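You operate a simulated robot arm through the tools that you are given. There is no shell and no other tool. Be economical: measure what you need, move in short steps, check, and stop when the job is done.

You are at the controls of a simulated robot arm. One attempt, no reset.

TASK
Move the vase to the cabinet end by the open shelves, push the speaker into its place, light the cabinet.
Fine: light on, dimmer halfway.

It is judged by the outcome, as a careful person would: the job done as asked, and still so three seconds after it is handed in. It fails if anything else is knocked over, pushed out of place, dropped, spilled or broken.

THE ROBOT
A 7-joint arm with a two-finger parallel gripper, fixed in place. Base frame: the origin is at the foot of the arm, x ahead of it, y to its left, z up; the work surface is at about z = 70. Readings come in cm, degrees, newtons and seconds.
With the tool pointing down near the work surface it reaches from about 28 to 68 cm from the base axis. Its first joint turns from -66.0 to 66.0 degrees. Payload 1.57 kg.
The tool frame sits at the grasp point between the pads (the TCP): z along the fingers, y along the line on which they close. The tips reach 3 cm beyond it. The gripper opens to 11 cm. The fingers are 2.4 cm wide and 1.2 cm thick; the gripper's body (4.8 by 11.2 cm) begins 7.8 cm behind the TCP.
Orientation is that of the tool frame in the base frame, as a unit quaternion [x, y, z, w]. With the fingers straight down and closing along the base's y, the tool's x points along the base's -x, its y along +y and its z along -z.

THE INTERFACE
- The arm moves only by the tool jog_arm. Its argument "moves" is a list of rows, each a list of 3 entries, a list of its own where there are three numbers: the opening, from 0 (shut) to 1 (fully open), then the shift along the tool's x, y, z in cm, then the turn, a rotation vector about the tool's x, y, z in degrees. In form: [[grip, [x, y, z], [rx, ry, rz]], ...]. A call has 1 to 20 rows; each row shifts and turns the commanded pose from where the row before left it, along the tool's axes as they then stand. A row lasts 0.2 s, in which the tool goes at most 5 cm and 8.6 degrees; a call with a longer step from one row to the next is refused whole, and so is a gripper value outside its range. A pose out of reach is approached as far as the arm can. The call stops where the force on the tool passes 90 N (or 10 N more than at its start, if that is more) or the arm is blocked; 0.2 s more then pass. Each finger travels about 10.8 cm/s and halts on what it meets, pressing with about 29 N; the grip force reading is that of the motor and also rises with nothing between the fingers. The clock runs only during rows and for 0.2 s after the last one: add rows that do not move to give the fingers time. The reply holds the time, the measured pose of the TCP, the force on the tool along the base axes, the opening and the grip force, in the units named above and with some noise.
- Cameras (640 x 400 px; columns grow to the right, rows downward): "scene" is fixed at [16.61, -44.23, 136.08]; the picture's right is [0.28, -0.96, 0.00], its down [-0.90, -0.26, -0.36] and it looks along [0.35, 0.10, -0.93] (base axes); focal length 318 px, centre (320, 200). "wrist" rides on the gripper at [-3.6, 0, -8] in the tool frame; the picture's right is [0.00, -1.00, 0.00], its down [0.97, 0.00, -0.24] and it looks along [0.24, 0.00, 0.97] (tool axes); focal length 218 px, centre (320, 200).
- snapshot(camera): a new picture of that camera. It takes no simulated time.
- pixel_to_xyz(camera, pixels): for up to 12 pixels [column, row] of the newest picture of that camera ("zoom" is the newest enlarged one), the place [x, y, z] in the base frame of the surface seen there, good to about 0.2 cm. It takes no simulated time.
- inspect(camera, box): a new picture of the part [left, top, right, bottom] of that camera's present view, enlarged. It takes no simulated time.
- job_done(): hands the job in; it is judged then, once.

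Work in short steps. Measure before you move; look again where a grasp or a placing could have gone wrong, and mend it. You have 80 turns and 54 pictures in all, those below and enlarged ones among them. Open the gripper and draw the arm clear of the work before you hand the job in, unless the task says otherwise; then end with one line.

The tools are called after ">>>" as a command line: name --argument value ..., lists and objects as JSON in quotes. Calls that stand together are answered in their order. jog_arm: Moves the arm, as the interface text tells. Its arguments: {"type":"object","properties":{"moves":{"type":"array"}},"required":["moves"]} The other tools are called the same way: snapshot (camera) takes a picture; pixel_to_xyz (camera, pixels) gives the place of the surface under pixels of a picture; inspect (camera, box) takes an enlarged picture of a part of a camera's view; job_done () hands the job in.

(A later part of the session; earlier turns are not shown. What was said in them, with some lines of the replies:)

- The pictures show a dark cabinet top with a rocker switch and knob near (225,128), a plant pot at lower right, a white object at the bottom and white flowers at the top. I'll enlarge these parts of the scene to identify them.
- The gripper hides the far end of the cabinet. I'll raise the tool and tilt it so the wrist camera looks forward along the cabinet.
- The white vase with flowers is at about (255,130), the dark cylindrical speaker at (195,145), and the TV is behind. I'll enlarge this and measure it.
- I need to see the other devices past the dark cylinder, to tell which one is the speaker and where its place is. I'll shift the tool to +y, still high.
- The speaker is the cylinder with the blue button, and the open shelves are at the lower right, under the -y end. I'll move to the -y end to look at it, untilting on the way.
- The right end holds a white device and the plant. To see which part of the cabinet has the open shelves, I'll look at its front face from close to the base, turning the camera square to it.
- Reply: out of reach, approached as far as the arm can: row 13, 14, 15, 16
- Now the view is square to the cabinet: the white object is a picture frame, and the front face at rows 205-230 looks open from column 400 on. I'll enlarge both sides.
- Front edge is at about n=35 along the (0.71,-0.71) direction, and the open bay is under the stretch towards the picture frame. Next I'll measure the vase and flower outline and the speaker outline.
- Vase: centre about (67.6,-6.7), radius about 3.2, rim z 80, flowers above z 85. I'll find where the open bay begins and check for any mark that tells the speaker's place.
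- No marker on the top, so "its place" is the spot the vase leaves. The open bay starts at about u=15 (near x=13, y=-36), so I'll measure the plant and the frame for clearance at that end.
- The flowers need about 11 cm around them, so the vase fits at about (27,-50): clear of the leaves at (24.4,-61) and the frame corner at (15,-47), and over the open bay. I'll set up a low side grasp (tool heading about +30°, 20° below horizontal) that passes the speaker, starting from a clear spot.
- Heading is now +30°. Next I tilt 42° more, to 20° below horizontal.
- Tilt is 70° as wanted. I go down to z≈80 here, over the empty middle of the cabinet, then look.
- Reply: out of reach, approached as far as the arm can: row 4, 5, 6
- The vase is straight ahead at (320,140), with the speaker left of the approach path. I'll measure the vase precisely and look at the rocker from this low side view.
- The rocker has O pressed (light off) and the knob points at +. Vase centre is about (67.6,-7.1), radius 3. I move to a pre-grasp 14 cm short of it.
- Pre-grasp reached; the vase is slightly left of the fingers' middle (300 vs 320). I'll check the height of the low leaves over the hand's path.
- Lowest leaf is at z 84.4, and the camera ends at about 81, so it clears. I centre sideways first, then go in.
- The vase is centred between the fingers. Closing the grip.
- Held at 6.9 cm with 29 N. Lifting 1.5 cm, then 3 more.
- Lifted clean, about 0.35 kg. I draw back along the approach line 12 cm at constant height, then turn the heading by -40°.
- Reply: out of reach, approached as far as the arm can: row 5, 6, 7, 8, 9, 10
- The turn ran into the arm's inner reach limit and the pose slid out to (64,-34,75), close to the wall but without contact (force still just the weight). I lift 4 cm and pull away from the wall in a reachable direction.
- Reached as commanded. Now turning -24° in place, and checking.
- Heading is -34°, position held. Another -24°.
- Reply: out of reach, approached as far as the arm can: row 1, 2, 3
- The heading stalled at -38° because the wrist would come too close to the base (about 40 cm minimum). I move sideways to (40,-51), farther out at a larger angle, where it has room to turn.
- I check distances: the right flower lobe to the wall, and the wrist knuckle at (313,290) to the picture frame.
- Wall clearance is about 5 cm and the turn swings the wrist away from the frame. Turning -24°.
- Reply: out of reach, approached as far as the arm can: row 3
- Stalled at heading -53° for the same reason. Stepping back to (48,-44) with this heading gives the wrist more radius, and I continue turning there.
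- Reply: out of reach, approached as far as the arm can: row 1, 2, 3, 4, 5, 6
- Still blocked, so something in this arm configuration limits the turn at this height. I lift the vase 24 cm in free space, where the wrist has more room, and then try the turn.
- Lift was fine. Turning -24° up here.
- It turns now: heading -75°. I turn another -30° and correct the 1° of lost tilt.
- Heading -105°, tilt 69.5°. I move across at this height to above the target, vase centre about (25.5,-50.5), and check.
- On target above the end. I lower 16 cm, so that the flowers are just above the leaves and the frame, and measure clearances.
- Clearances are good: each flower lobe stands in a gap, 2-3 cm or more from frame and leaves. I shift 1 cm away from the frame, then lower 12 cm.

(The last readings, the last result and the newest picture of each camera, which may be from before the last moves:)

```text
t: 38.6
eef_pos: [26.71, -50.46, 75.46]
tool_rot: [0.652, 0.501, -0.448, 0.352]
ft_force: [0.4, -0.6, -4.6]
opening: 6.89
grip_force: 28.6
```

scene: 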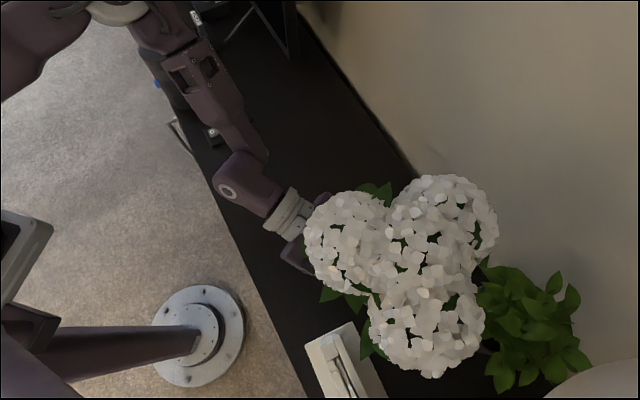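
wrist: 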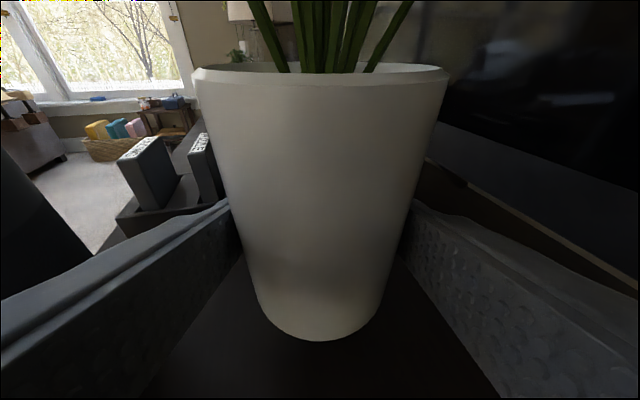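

Reached z 75.5 with 1.1 cm to go. Lowering in small steps until contact, watching the force.

>>> jog_arm --moves '[[0.4, [0.47, 0, 0.175], [0, 0, 0]], [0.4, [0.37, 0, 0.14], [0, 0, 0]], [0.4, [0.19, 0, 0.07], [0, 0, 0]], [0.4, [0, 0, 0], [0, 0, 0]]]'

>>> snapshot --camera "wrist"

>>> snapshot --camera "scene"

```text
t: 39.6
eef_pos: [26.56, -50.53, 74.47]
tool_rot: [0.65, 0.5, -0.45, 0.353]
ft_force: [-0.6, 2.4, 14.7]
opening: 6.9
grip_force: 29.4
```

```text
20 pictures are left
```

wrist: 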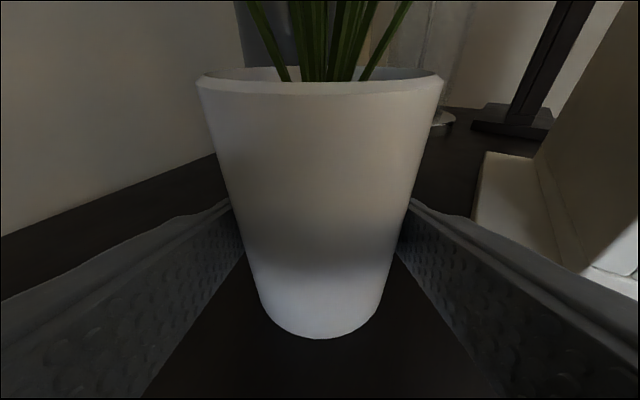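

```text
19 pictures are left
```

scene: 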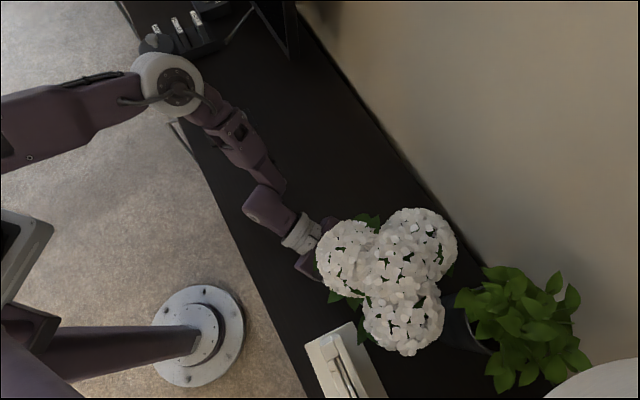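

Touchdown at z 74.5, with no tilt visible in the wrist view. I ease off the pressure slightly, open to 0.82 (frame at the right side) and check.

>>> jog_arm --moves '[[0.4, [-0.14, 0, -0.05], [0, 0, 0]], [0.66, [0, 0, 0], [0, 0, 0]], [0.75, [0, 0, 0], [0, 0, 0]], [0.84, [0, 0, 0], [0, 0, 0]], [0.84, [0, 0, 0], [0, 0, 0]]]'

>>> snapshot --camera "wrist"

```text
t: 40.8
eef_pos: [26.64, -50.53, 74.56]
tool_rot: [0.651, 0.501, -0.448, 0.352]
ft_force: [1.0, -0.8, -0.3]
opening: 9.27
grip_force: 0.1
```

```text
18 pictures are left
```

wrist: 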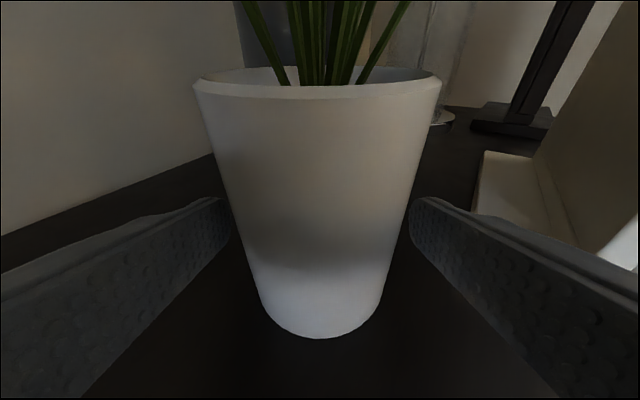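

The vase stands free. I back out horizontally, 6 cm in small steps.

>>> jog_arm --moves '[[0.84, [0.7, 0, -1.87], [0, 0, 0]], [0.84, [0.7, 0, -1.87], [0, 0, 0]], [0.84, [0.7, 0, -1.87], [0, 0, 0]], [0.84, [0, 0, 0], [0, 0, 0]]]'

```text
t: 41.8
eef_pos: [28.13, -44.65, 74.44]
tool_rot: [0.652, 0.501, -0.448, 0.351]
ft_force: [0.2, -0.4, 0.3]
opening: 9.24
grip_force: 0.0
```

No limit reached yet. I continue back and then diagonally away from the vase.

>>> jog_arm --moves '[[0.84, [0.7, 0, -1.87], [0, 0, 0]], [0.84, [0.85, 1.42, -2.29], [0, 0, 0]], [0.84, [0.85, 1.42, -2.29], [0, 0, 0]], [0.84, [0.85, 1.42, -2.29], [0, 0, 0]], [0.84, [0.85, 1.42, -2.29], [0, 0, 0]], [0.84, [0, 0, 0], [0, 0, 0]]]'

>>> snapshot --camera "wrist"

```text
t: 43.2
eef_pos: [36.63, -34.58, 74.62]
tool_rot: [0.652, 0.501, -0.448, 0.352]
ft_force: [-0.4, 0.2, 0.1]
opening: 9.25
grip_force: 0.1
```

```text
17 pictures are left
```

wrist: 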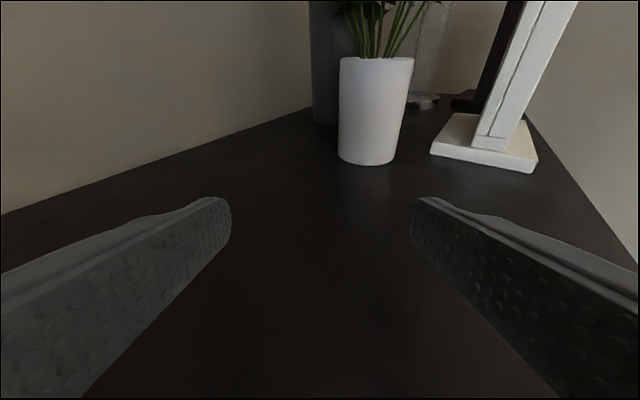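

The vase stands upright at the end over the open shelves, clear of frame and pot. Next I raise the hand, reduce the tilt to 45° and turn to heading about -41°, for pushing the speaker straight back to the vase's old spot with low, half-open fingertips.

>>> jog_arm --moves '[[0.84, [-4.03, 0, -1.5], [0, 0, 0]], [0.84, [-4.03, 0, -1.5], [0, 0, 0]], [0.84, [-4.03, 0, -1.5], [0, 0, 0]], [0.84, [-4.03, 0, -1.5], [0, 0, 0]], [0.84, [-4.03, 0, -1.5], [0, 0, 0]], [0.84, [-4.03, 0, -1.5], [0, 0, 0]], [0.84, [0, 0, 0], [0, 8.17, 0]], [0.84, [0, 0, 0], [0, 8.17, 0]], [0.84, [0, 0, 0], [0, 8.17, 0]], [0.84, [0, 0, 0], [-5.66, 0, -5.66]], [0.84, [0, 0, 0], [-5.66, 0, -5.66]], [0.84, [0, 0, 0], [-5.66, 0, -5.66]], [0.84, [0, 0, 0], [-5.66, 0, -5.66]], [0.84, [0, 0, 0], [-5.66, 0, -5.66]], [0.84, [0, 0, 0], [-5.66, 0, -5.66]], [0.84, [0, 0, 0], [-5.66, 0, -5.66]], [0.84, [0, 0, 0], [-5.66, 0, -5.66]], [0.84, [0, 0, 0], [0, 0, 0]]]'

```text
t: 47.0
eef_pos: [36.37, -34.76, 100.43]
tool_rot: [0.32, 0.865, -0.131, 0.364]
ft_force: [0.4, -0.2, -0.5]
opening: 9.26
grip_force: 0.0
```

Heading -41°, tilt 45°. I go around to the front of the speaker, staying high, and look from there.

>>> jog_arm --moves '[[0.46, [0, 4.29, 0], [0, 0, 0]], [0.46, [0, 4.29, 0], [0, 0, 0]], [0.46, [0, 4.29, 0], [0, 0, 0]], [0.46, [0, 4.29, 0], [0, 0, 0]], [0.46, [0, 4.29, 0], [0, 0, 0]], [0.46, [0, 4.29, 0], [0, 0, 0]], [0.46, [0, 4.29, 0], [0, 0, 0]], [0.46, [2.53, 2.17, -2.58], [0, 0, 0]], [0.46, [2.53, 2.17, -2.58], [0, 0, 0]], [0.46, [2.53, 2.17, -2.58], [0, 0, 0]], [0.46, [2.53, 2.17, -2.58], [0, 0, 0]], [0.46, [2.53, 2.17, -2.58], [0, 0, 0]], [0.46, [2.53, 2.17, -2.58], [0, 0, 0]], [0.46, [0, 0, 0], [0, 0, 0]]]'

>>> snapshot --camera "wrist"

```text
t: 50.0
eef_pos: [47.75, 12.12, 100.68]
tool_rot: [0.321, 0.865, -0.132, 0.363]
ft_force: [-0.5, 0.1, -0.2]
opening: 5.05
grip_force: 0.1
out of reach, approached as far as the arm can: row 10
```

```text
16 pictures are left
```

wrist: 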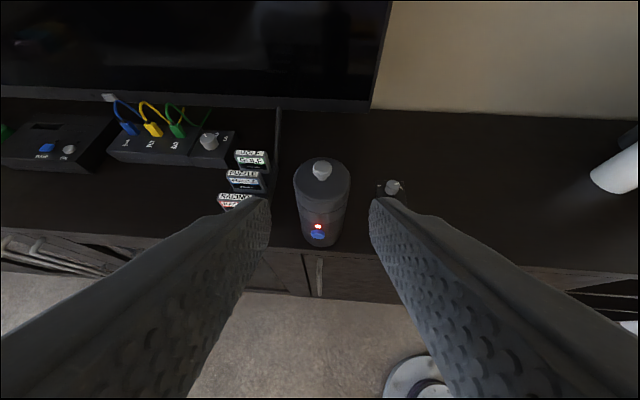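

The speaker stands in front of its place, with the cartridge rack at its left and the dimmer panel at its right. I enlarge and measure.

>>> inspect --camera "wrist" --box '[200, 90, 440, 260]'

>>> pixel_to_xyz --camera "wrist" --pixels '[[322, 168], [300, 180], [340, 180], [321, 195], [318, 226], [318, 238], [318, 246], [304, 242], [336, 240], [352, 170], [268, 200], [275, 150]]'

>>> pixel_to_xyz --camera "scene" --pixels '[[155, 38], [195, 15], [215, 45], [205, 52], [225, 42], [290, 50], [180, 100], [200, 95], [235, 40], [255, 10], [240, 70], [200, 60]]'

```text
2.35 times, centred on (320, 175) of wrist
```

zoom: 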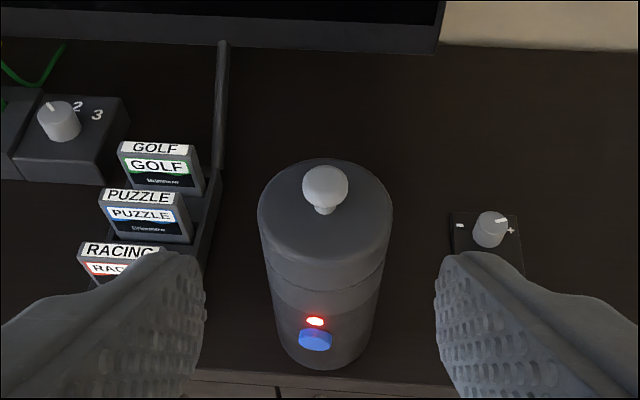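

```text
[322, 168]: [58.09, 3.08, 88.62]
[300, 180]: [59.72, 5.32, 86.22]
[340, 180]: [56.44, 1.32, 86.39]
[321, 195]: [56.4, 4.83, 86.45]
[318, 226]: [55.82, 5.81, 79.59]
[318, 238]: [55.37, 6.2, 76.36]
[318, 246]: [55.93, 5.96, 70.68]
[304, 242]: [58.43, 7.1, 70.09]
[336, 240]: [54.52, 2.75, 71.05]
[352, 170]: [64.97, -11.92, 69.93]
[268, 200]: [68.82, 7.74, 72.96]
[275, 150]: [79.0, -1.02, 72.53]
```

```text
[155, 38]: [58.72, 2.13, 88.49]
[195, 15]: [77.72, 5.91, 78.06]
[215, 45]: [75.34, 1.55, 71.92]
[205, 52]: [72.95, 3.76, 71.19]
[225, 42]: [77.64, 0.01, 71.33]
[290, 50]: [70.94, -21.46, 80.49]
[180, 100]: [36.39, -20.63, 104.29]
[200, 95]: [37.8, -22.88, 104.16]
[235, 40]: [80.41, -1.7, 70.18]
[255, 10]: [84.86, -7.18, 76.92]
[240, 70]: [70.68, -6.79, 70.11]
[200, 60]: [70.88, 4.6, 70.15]
```

Speaker centre is (58.5,2.8), radius 3.9, with the blue button at z 76 on the front. The place is (67.6,-7.1), 13.4 cm away on heading -47°. I turn 7° more and lower the half-open fingertips in front of the speaker, straddling the button.

>>> jog_arm --moves '[[0.46, [0, 0, 0], [4.95, 0, 4.95]], [0.46, [2.71, 0.27, 3.64], [0, 0, 0]], [0.46, [2.71, 0.27, 3.64], [0, 0, 0]], [0.46, [2.71, 0.27, 3.64], [0, 0, 0]], [0.46, [2.71, 0.27, 3.64], [0, 0, 0]], [0.46, [2.71, 0.27, 3.64], [0, 0, 0]], [0.46, [2.71, 0.27, 3.64], [0, 0, 0]], [0.46, [0, 0, 0], [0, 0, 0]]]'

>>> snapshot --camera "wrist"

```text
t: 51.8
eef_pos: [51.87, 10.25, 73.65]
tool_rot: [0.373, 0.844, -0.153, 0.355]
ft_force: [0.5, -0.2, -0.9]
opening: 5.05
grip_force: 0.0
```

```text
14 pictures are left
```

wrist: 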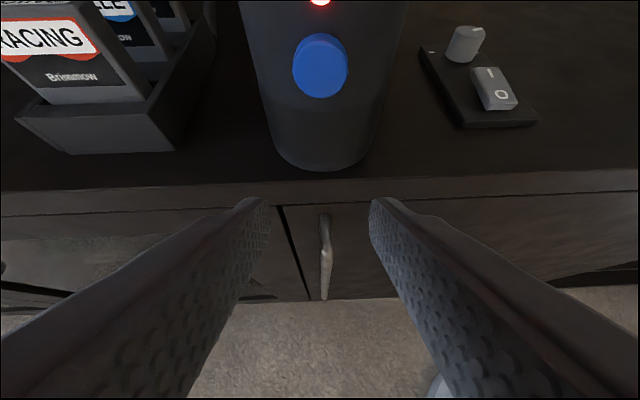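

Well lined up: the button sits between the fingers and the tips are just above the top. I push forward slowly, 10 cm first.

>>> jog_arm --moves '[[0.46, [-1.61, 0, 1.2], [0, 0, 0]], [0.46, [-0.7, 0, 0.713], [0, 0, 0]], [0.46, [-0.7, 0, 0.713], [0, 0, 0]], [0.46, [-0.7, 0, 0.713], [0, 0, 0]], [0.46, [-0.7, 0, 0.713], [0, 0, 0]], [0.46, [-0.7, 0, 0.713], [0, 0, 0]], [0.46, [-0.7, 0, 0.713], [0, 0, 0]], [0.46, [-0.7, 0, 0.713], [0, 0, 0]], [0.46, [-0.7, 0, 0.713], [0, 0, 0]], [0.46, [0, 0, 0], [0, 0, 0]]]'

>>> snapshot --camera "wrist"

```text
t: 54.0
eef_pos: [58.68, 2.88, 74.09]
tool_rot: [0.374, 0.843, -0.153, 0.354]
ft_force: [-1.7, -0.3, 2.0]
opening: 5.15
grip_force: 0.6
```

```text
13 pictures are left
```

wrist: 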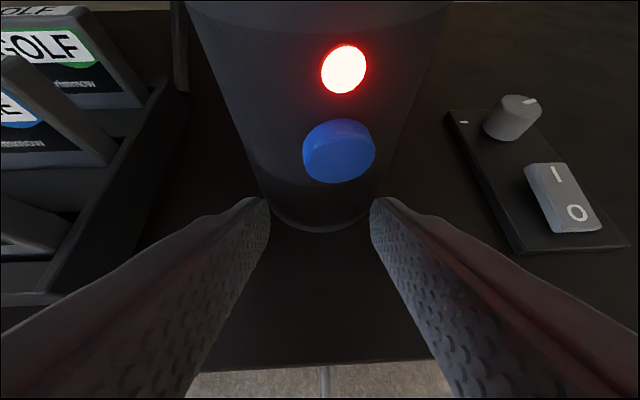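

The speaker slides upright in the cradle and the button is untouched. 7 cm more.

>>> jog_arm --moves '[[0.46, [-0.7, 0, 0.713], [0, 0, 0]], [0.46, [-0.7, 0, 0.713], [0, 0, 0]], [0.46, [-0.7, 0, 0.713], [0, 0, 0]], [0.46, [-0.7, 0, 0.713], [0, 0, 0]], [0.46, [-0.7, 0, 0.713], [0, 0, 0]], [0.46, [-0.7, 0, 0.713], [0, 0, 0]], [0.46, [-0.7, 0, 0.713], [0, 0, 0]], [0.46, [0, 0, 0], [0, 0, 0]]]'

>>> snapshot --camera "scene"

```text
t: 55.8
eef_pos: [63.36, -2.22, 74.03]
tool_rot: [0.372, 0.844, -0.152, 0.355]
ft_force: [0.2, -0.5, 0.3]
opening: 5.04
grip_force: 0.1
```

```text
12 pictures are left
```

scene: 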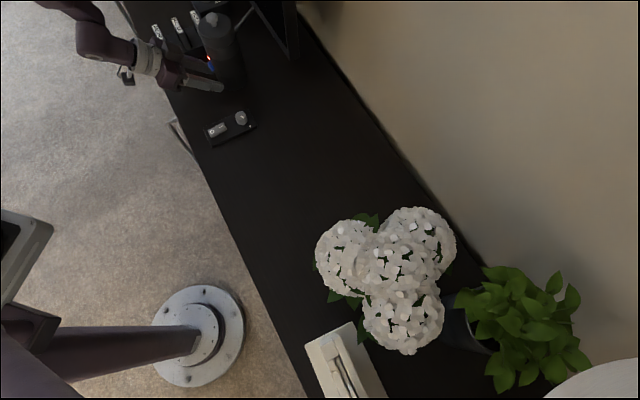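

Pushed. I check where the speaker ended up.

>>> pixel_to_xyz --camera "scene" --pixels '[[212, 19], [245, 70], [240, 80], [230, 60], [210, 35], [232, 25], [246, 60]]'

```text
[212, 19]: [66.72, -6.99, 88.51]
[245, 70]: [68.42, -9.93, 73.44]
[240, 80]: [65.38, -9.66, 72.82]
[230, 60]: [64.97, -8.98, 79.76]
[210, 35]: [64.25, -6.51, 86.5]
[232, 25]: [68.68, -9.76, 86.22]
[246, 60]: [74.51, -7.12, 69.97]
```

Speaker centre is about (67.3,-6.7), where the vase stood. I back off, rise, bring the tool vertical and go above the dimmer panel.

>>> jog_arm --moves '[[0.46, [1.4, 0, -1.43], [0, 0, 0]], [0.46, [1.4, 0, -1.43], [0, 0, 0]], [0.46, [1.4, 0, -1.43], [0, 0, 0]], [0.46, [-2.85, 0, -2.8], [0, 0, 0]], [0.46, [-2.85, 0, -2.8], [0, 0, 0]], [0.46, [-2.85, 0, -2.8], [0, 0, 0]], [0.46, [-2.85, 0, -2.8], [0, 0, 0]], [0.46, [-2.85, 0, -2.8], [0, 0, 0]], [0.46, [0, 0, 0], [0, 8.5, 0]], [0.46, [0, 0, 0], [0, 8.5, 0]], [0.46, [0, 0, 0], [0, 8.5, 0]], [0.46, [0, 0, 0], [0, 8.5, 0]], [0.46, [0, 0, 0], [0, 8.5, 0]], [0.46, [0, 0, 0], [0, 2.8, 0]], [0.46, [-1.48, -3.65, 0], [0, 0, 0]], [0.46, [-1.48, -3.65, 0], [0, 0, 0]], [0.46, [-1.48, -3.65, 0], [0, 0, 0]], [0.46, [-1.48, -3.65, 0], [0, 0, 0]], [0.46, [0, 0, 0], [0, 0, 0]]]'

>>> snapshot --camera "wrist"

```text
t: 59.8
eef_pos: [52.52, -12.4, 93.95]
tool_rot: [0.403, 0.915, 0.003, 0.001]
ft_force: [-0.2, -0.8, 0.6]
opening: 5.07
grip_force: 0.1
```

```text
11 pictures are left
```

wrist: 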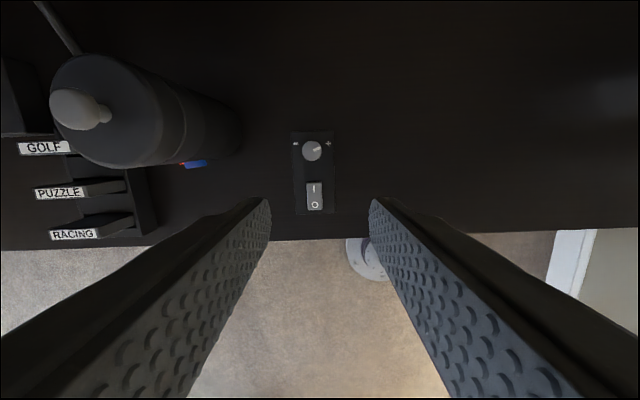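

>>> inspect --camera "wrist" --box '[270, 120, 360, 220]'

>>> pixel_to_xyz --camera "wrist" --pixels '[[312, 151], [305, 151], [319, 151], [314, 187], [315, 205], [314, 182], [316, 210], [308, 195], [322, 195], [294, 133], [332, 133], [318, 147]]'

```text
4.00 times, centred on (315, 170) of wrist
```

zoom: 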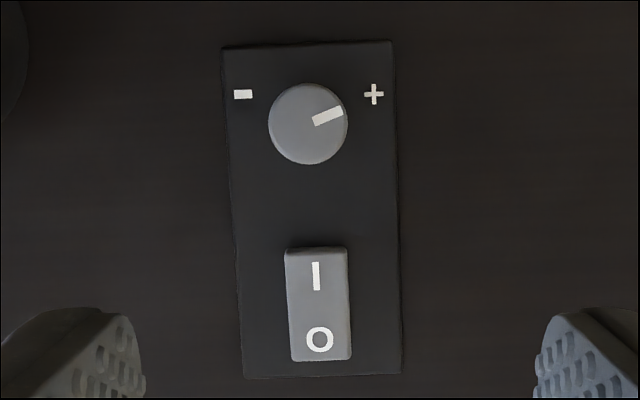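

```text
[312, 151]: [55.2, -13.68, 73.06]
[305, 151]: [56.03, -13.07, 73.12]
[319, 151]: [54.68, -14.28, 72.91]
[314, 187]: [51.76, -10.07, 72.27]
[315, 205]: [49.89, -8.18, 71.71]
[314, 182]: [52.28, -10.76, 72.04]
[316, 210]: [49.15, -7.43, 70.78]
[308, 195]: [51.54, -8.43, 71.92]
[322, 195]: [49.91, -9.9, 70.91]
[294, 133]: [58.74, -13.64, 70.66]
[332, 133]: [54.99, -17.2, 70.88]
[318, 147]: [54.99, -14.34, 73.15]
```

The rocker's I end is at about (52.2,-10.7,72.1). The knob at (55.2,-13.7) points about 68-70° clockwise from straight up, the middle. I close the fingers and go above the I end.

>>> jog_arm --moves '[[0, [1.47, 0.91, 0], [0, 0, 0]], [0, [0, 0, 4.2], [0, 0, 0]], [0, [0, 0, 4.2], [0, 0, 0]], [0, [0, 0, 4.2], [0, 0, 0]], [0, [0, 0, 4.0], [0, 0, 0]], [0, [0, 0, 0], [0, 0, 0]]]'

>>> snapshot --camera "wrist"

```text
t: 61.2
eef_pos: [52.16, -10.38, 77.31]
tool_rot: [0.403, 0.915, 0.002, 0.002]
ft_force: [1.2, 0.3, -0.2]
opening: 0.01
grip_force: 21.1
```

```text
9 pictures are left
```

wrist: 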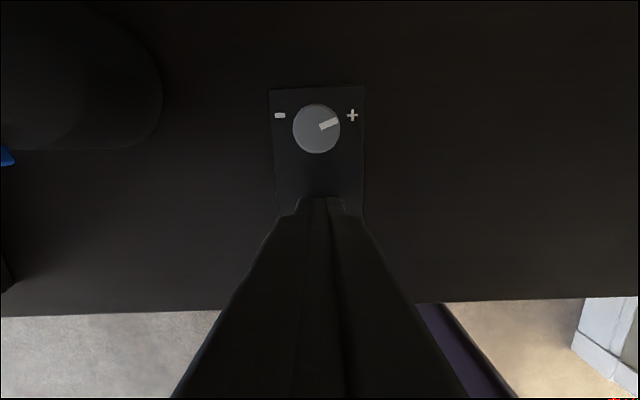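

Aligned over the rocker. I press down slowly on the I end.

>>> jog_arm --moves '[[0, [0, 0, 1.6], [0, 0, 0]], [0, [0, 0, 0.4], [0, 0, 0]], [0, [0, 0, 0.3], [0, 0, 0]], [0, [0, 0, 0.3], [0, 0, 0]], [0, [0, 0, 0], [0, 0, 0]]]'

```text
t: 62.4
eef_pos: [52.31, -10.39, 74.85]
tool_rot: [0.403, 0.915, 0.002, 0.003]
ft_force: [-0.3, -3.7, 11.4]
opening: 0.0
grip_force: 21.2
```

11 N at tip z 71.9. I press a little more, then lift and look.

>>> jog_arm --moves '[[0, [0, 0, 0.3], [0, 0, 0]], [0, [0, 0, 0.2], [0, 0, 0]], [0, [0, 0, 0], [0, 0, 0]], [0, [0, 0, -3.5], [0, 0, 0]], [0, [0, 0, -4.5], [0, 0, 0]], [0, [0, 0, -4.5], [0, 0, 0]], [0, [1.5, 0, 0], [0, 0, 0]]]'

>>> inspect --camera "wrist" --box '[220, 80, 420, 240]'

```text
t: 63.0
eef_pos: [52.4, -10.36, 74.87]
tool_rot: [0.404, 0.915, 0.002, 0.004]
ft_force: [-3.1, -1.0, 15.2]
opening: 0.01
grip_force: 21.3
stopped in row 2: the force on the tool passed its limit (the readings are from after the stop); the commanded pose is now the measured one
```

```text
2.50 times, centred on (320, 160) of wrist
```

zoom: 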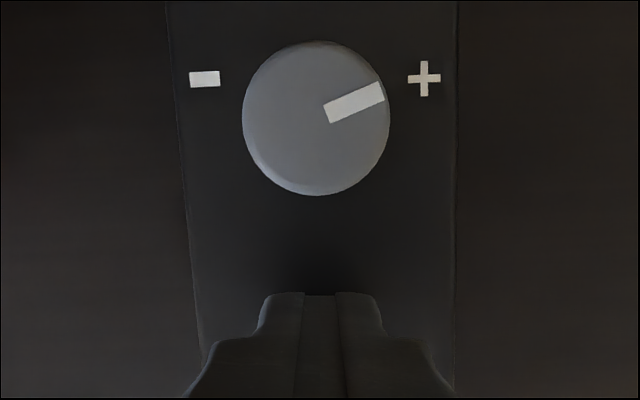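

It hit a hard stop at tip z 71.9. I lift off and look at the rocker.

>>> jog_arm --moves '[[0, [0, 0, -3.5], [0, 0, 0]], [0, [0, 0, -4.5], [0, 0, 0]], [0, [0, 0, -4.5], [0, 0, 0]], [0.3, [3, 0, -3], [0, 0, 0]], [0.3, [0, 0, 0], [0, 0, 0]]]'

>>> inspect --camera "wrist" --box '[250, 80, 390, 220]'

>>> pixel_to_xyz --camera "zoom" --pixels '[[320, 110], [320, 200], [320, 240], [320, 280], [320, 320]]'

```text
t: 64.2
eef_pos: [50.2, -8.28, 90.14]
tool_rot: [0.403, 0.915, 0.001, 0.002]
ft_force: [0.1, 0.4, 0.2]
opening: 3.3
grip_force: 0.1
```

```text
2.86 times, centred on (320, 150) of wrist
```

zoom: 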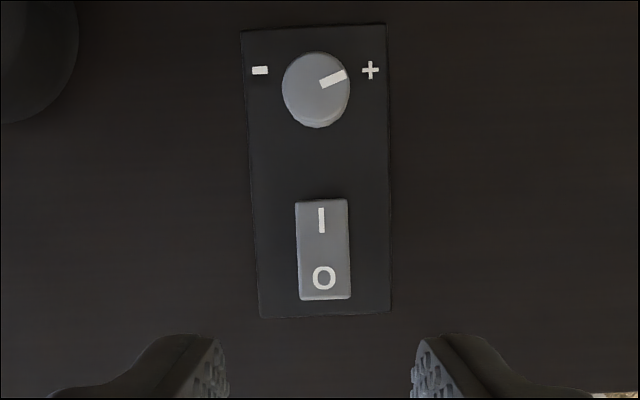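

```text
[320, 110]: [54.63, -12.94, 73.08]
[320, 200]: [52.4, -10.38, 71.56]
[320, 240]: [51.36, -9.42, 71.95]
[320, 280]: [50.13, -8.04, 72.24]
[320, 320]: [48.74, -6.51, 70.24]
```

The rocker is flipped: I end down (71.6), O end up (72.2). Now I measure the knob centre for gripping.

>>> pixel_to_xyz --camera "zoom" --pixels '[[315, 85], [288, 85], [345, 85], [315, 60], [315, 108], [316, 118], [260, 70], [370, 70], [315, 150], [333, 79]]'

```text
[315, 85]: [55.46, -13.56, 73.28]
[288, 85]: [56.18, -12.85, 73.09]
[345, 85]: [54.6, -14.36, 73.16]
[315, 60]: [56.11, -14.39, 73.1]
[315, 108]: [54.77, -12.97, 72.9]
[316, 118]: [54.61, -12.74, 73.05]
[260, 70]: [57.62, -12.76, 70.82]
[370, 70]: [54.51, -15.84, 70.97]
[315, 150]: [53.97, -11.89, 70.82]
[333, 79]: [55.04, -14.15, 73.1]
```

Knob centre is (55.4,-13.6), top z 73.1. I move above it with the fingers open 5.5 cm, down to z 76.5.

>>> jog_arm --moves '[[0.5, [-3.72, 0.12, 0], [0, 0, 0]], [0.5, [-3.72, 0.12, 0], [0, 0, 0]], [0.5, [0, 0, 4.2], [0, 0, 0]], [0.5, [0, 0, 4.2], [0, 0, 0]], [0.5, [0, 0, 4.2], [0, 0, 0]], [0.5, [0, 0, 1], [0, 0, 0]], [0.5, [0, 0, 0], [0, 0, 0]]]'

>>> snapshot --camera "wrist"

```text
t: 65.8
eef_pos: [55.52, -13.69, 76.65]
tool_rot: [0.402, 0.916, 0.001, 0.003]
ft_force: [-0.4, 0.5, -1.0]
opening: 5.46
grip_force: 0.1
```

```text
6 pictures are left
```

wrist: 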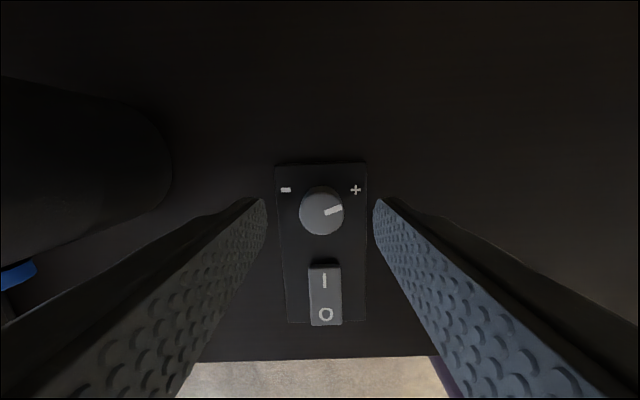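

Centred on the knob. I lower, grip it and turn 72° counter-clockwise.

>>> jog_arm --moves '[[0.5, [0, 0, 1.2], [0, 0, 0]], [0.5, [0, 0, 1.0], [0, 0, 0]], [0.3, [0, 0, 0], [0, 0, 0]], [0.1, [0, 0, 0], [0, 0, 0]], [0.1, [0, 0, 0], [0, 0, 0]], [0.1, [0, 0, 0], [0, 0, -8]], [0.1, [0, 0, 0], [0, 0, -8]], [0.1, [0, 0, 0], [0, 0, -8]], [0.1, [0, 0, 0], [0, 0, -8]], [0.1, [0, 0, 0], [0, 0, -8]], [0.1, [0, 0, 0], [0, 0, -8]], [0.1, [0, 0, 0], [0, 0, -8]], [0.1, [0, 0, 0], [0, 0, -8]], [0.1, [0, 0, 0], [0, 0, -8]], [0.1, [0, 0, 0], [0, 0, 0]]]'

>>> inspect --camera "wrist" --box '[240, 130, 400, 260]'

```text
t: 69.0
eef_pos: [55.55, -13.67, 74.35]
tool_rot: [-0.108, 0.994, -0.001, 0.003]
ft_force: [-19.1, -5.6, -13.1]
opening: 2.56
grip_force: 36.9
out of reach, approached as far as the arm can: row 13, 14
```

```text
3.08 times, centred on (320, 195) of wrist
```

zoom: 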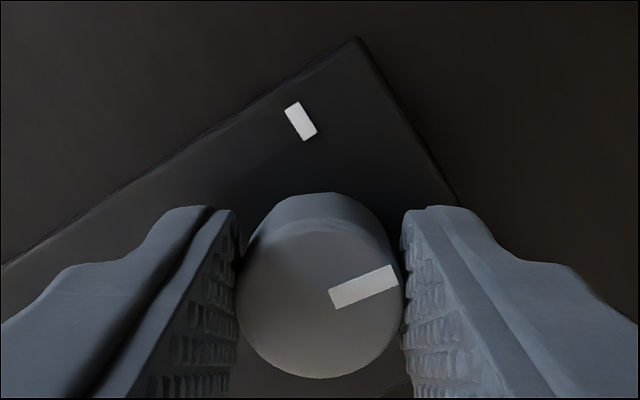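

It turned 60° before a joint limit stopped it. I release, lift, turn back to align with the panel, and look at what remains.

>>> jog_arm --moves '[[0.25, [0, 0, 0], [0, 0, 0]], [0.5, [0, 0, 0], [0, 0, 0]], [0.5, [0, 0, -1.5], [0, 0, 0]], [0.5, [0, 0, -2], [0, 0, 0]], [0.5, [0, 0, 0], [0, 0, 8.2]], [0.5, [0, 0, 0], [0, 0, 8.2]], [0.5, [0, 0, 0], [0, 0, 8.2]], [0.5, [0, 0, 0], [0, 0, 8.2]], [0.5, [0, 0, 0], [0, 0, 8.2]], [0.5, [0, 0, 0], [0, 0, 8.2]], [0.5, [0, 0, 0], [0, 0, 8.2]], [0.5, [0, 0, 0], [0, 0, 0]]]'

>>> inspect --camera "wrist" --box '[260, 130, 380, 330]'

```text
t: 71.6
eef_pos: [55.5, -13.59, 77.85]
tool_rot: [0.384, 0.923, 0.002, 0.003]
ft_force: [-1.0, 0.6, 0.4]
opening: 5.49
grip_force: 0.0
```

```text
2.00 times, centred on (320, 230) of wrist
```

zoom: 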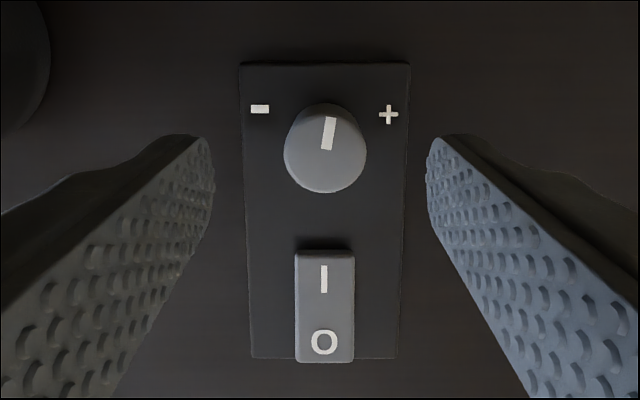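

The pointer is still about 9° clockwise of centre. I regrip and turn 9° more, then release and lift.

>>> jog_arm --moves '[[0.5, [0, 0, 1.7], [0, 0, 0]], [0.5, [0, 0, 1.7], [0, 0, 0]], [0.3, [0, 0, 0], [0, 0, 0]], [0.1, [0, 0, 0], [0, 0, 0]], [0.1, [0, 0, 0], [0, 0, 0]], [0.1, [0, 0, 0], [0, 0, -4.5]], [0.1, [0, 0, 0], [0, 0, -4.5]], [0.1, [0, 0, 0], [0, 0, 0]], [0.25, [0, 0, 0], [0, 0, 0]], [0.5, [0, 0, 0], [0, 0, 0]], [0.5, [0, 0, -1.5], [0, 0, 0]], [0.5, [0, 0, -2], [0, 0, 0]], [0.5, [0, 0, -4], [0, 0, 4.5]], [0.5, [0, 0, -4], [0, 0, 4.5]], [0.5, [0, 0, 0], [0, 0, 0]]]'

>>> inspect --camera "wrist" --box '[270, 120, 370, 260]'

```text
t: 74.8
eef_pos: [55.43, -13.54, 85.94]
tool_rot: [0.383, 0.924, 0.001, 0.003]
ft_force: [-1.0, -0.1, 0.7]
opening: 5.51
grip_force: 0.0
```

```text
2.86 times, centred on (320, 190) of wrist
```

zoom: 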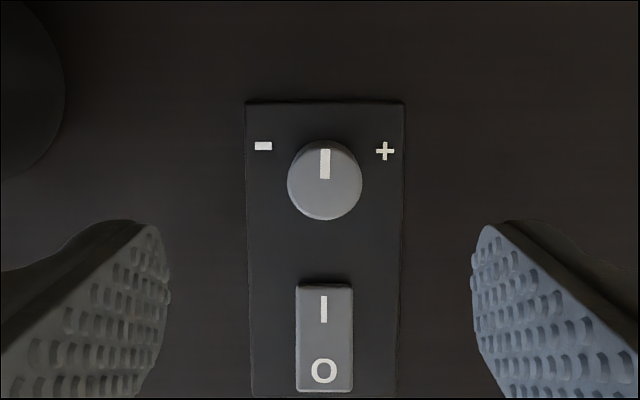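

The pointer is now straight up, halfway between − and +. I open, draw the arm up and back, and take a last look at everything.

>>> jog_arm --moves '[[0.8, [0, 0, -4.4], [0, 0, 0]], [1, [0, 0, -4.4], [0, 0, 0]], [1, [0, 0, -4.4], [0, 0, 0]], [1, [0, 0, -4.4], [0, 0, 0]], [1, [0, 0, -4.4], [0, 0, 0]], [1, [4, 0, 0], [0, 0, 0]], [1, [4, 0, 0], [0, -8, 0]], [1, [4, 0, 0], [0, -8, 0]], [1, [0, 0, 0], [0, 0, 0]]]'

>>> snapshot --camera "wrist"

>>> snapshot --camera "scene"

```text
t: 76.8
eef_pos: [46.67, -5.02, 107.56]
tool_rot: [0.379, 0.914, -0.051, 0.132]
ft_force: [0.6, -0.4, 0.1]
opening: 11.01
grip_force: 0.1
```

```text
2 pictures are left
```

wrist: 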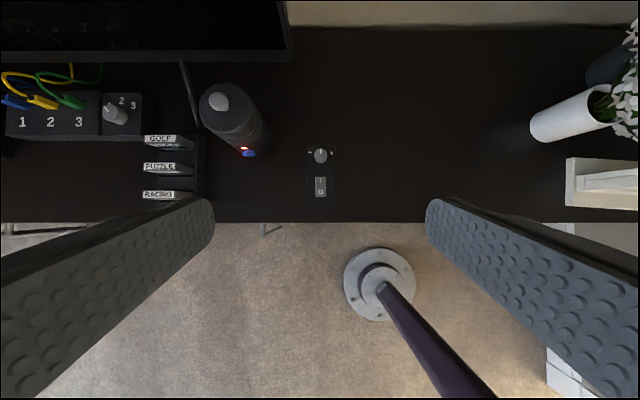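

```text
1 pictures are left
```

scene: 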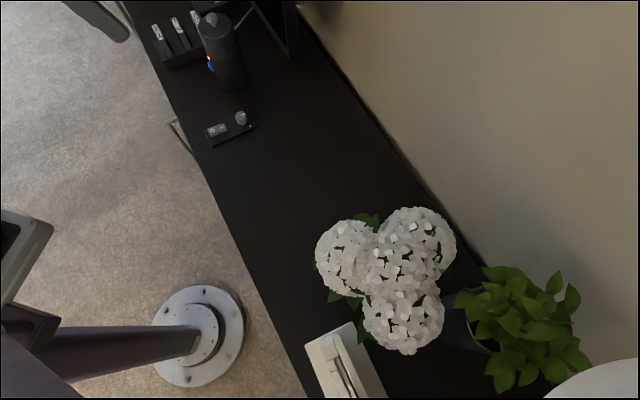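

Everything stands in place. One check that the rocker is still on: heights of its two ends from the newest wrist picture.

>>> pixel_to_xyz --camera "wrist" --pixels '[[320, 180], [321, 186], [321, 193], [320, 155], [220, 101], [545, 125]]'

>>> inspect --camera "scene" --box '[190, 95, 270, 155]'

```text
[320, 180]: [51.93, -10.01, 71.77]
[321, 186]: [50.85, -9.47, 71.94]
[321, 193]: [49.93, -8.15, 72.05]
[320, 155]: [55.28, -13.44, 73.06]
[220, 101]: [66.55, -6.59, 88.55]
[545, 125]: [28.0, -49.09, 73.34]
```

```text
6.67 times, centred on (230, 125) of scene
```

zoom: 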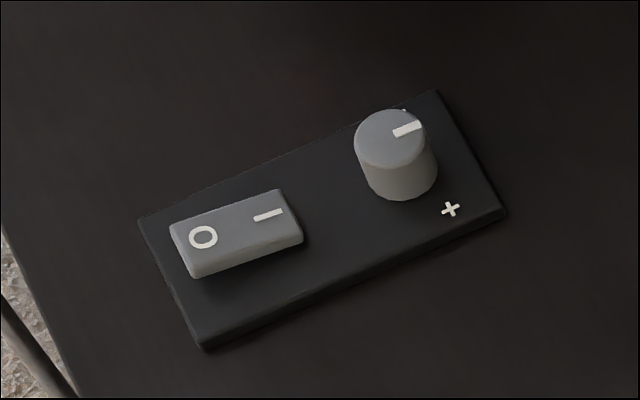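

The rocker is down at I, the knob is at halfway, the speaker is in the vase's old spot, the vase is at the open-shelf end, and the arm is clear. Handing in.

>>> job_done

```text
The job is handed in.
```

The vase now stands at the cabinet end over the open shelves and the speaker is in the vase's old spot. The light switch is at I and the dimmer points halfway, but I saw no glow in the pictures to confirm the light is lit.
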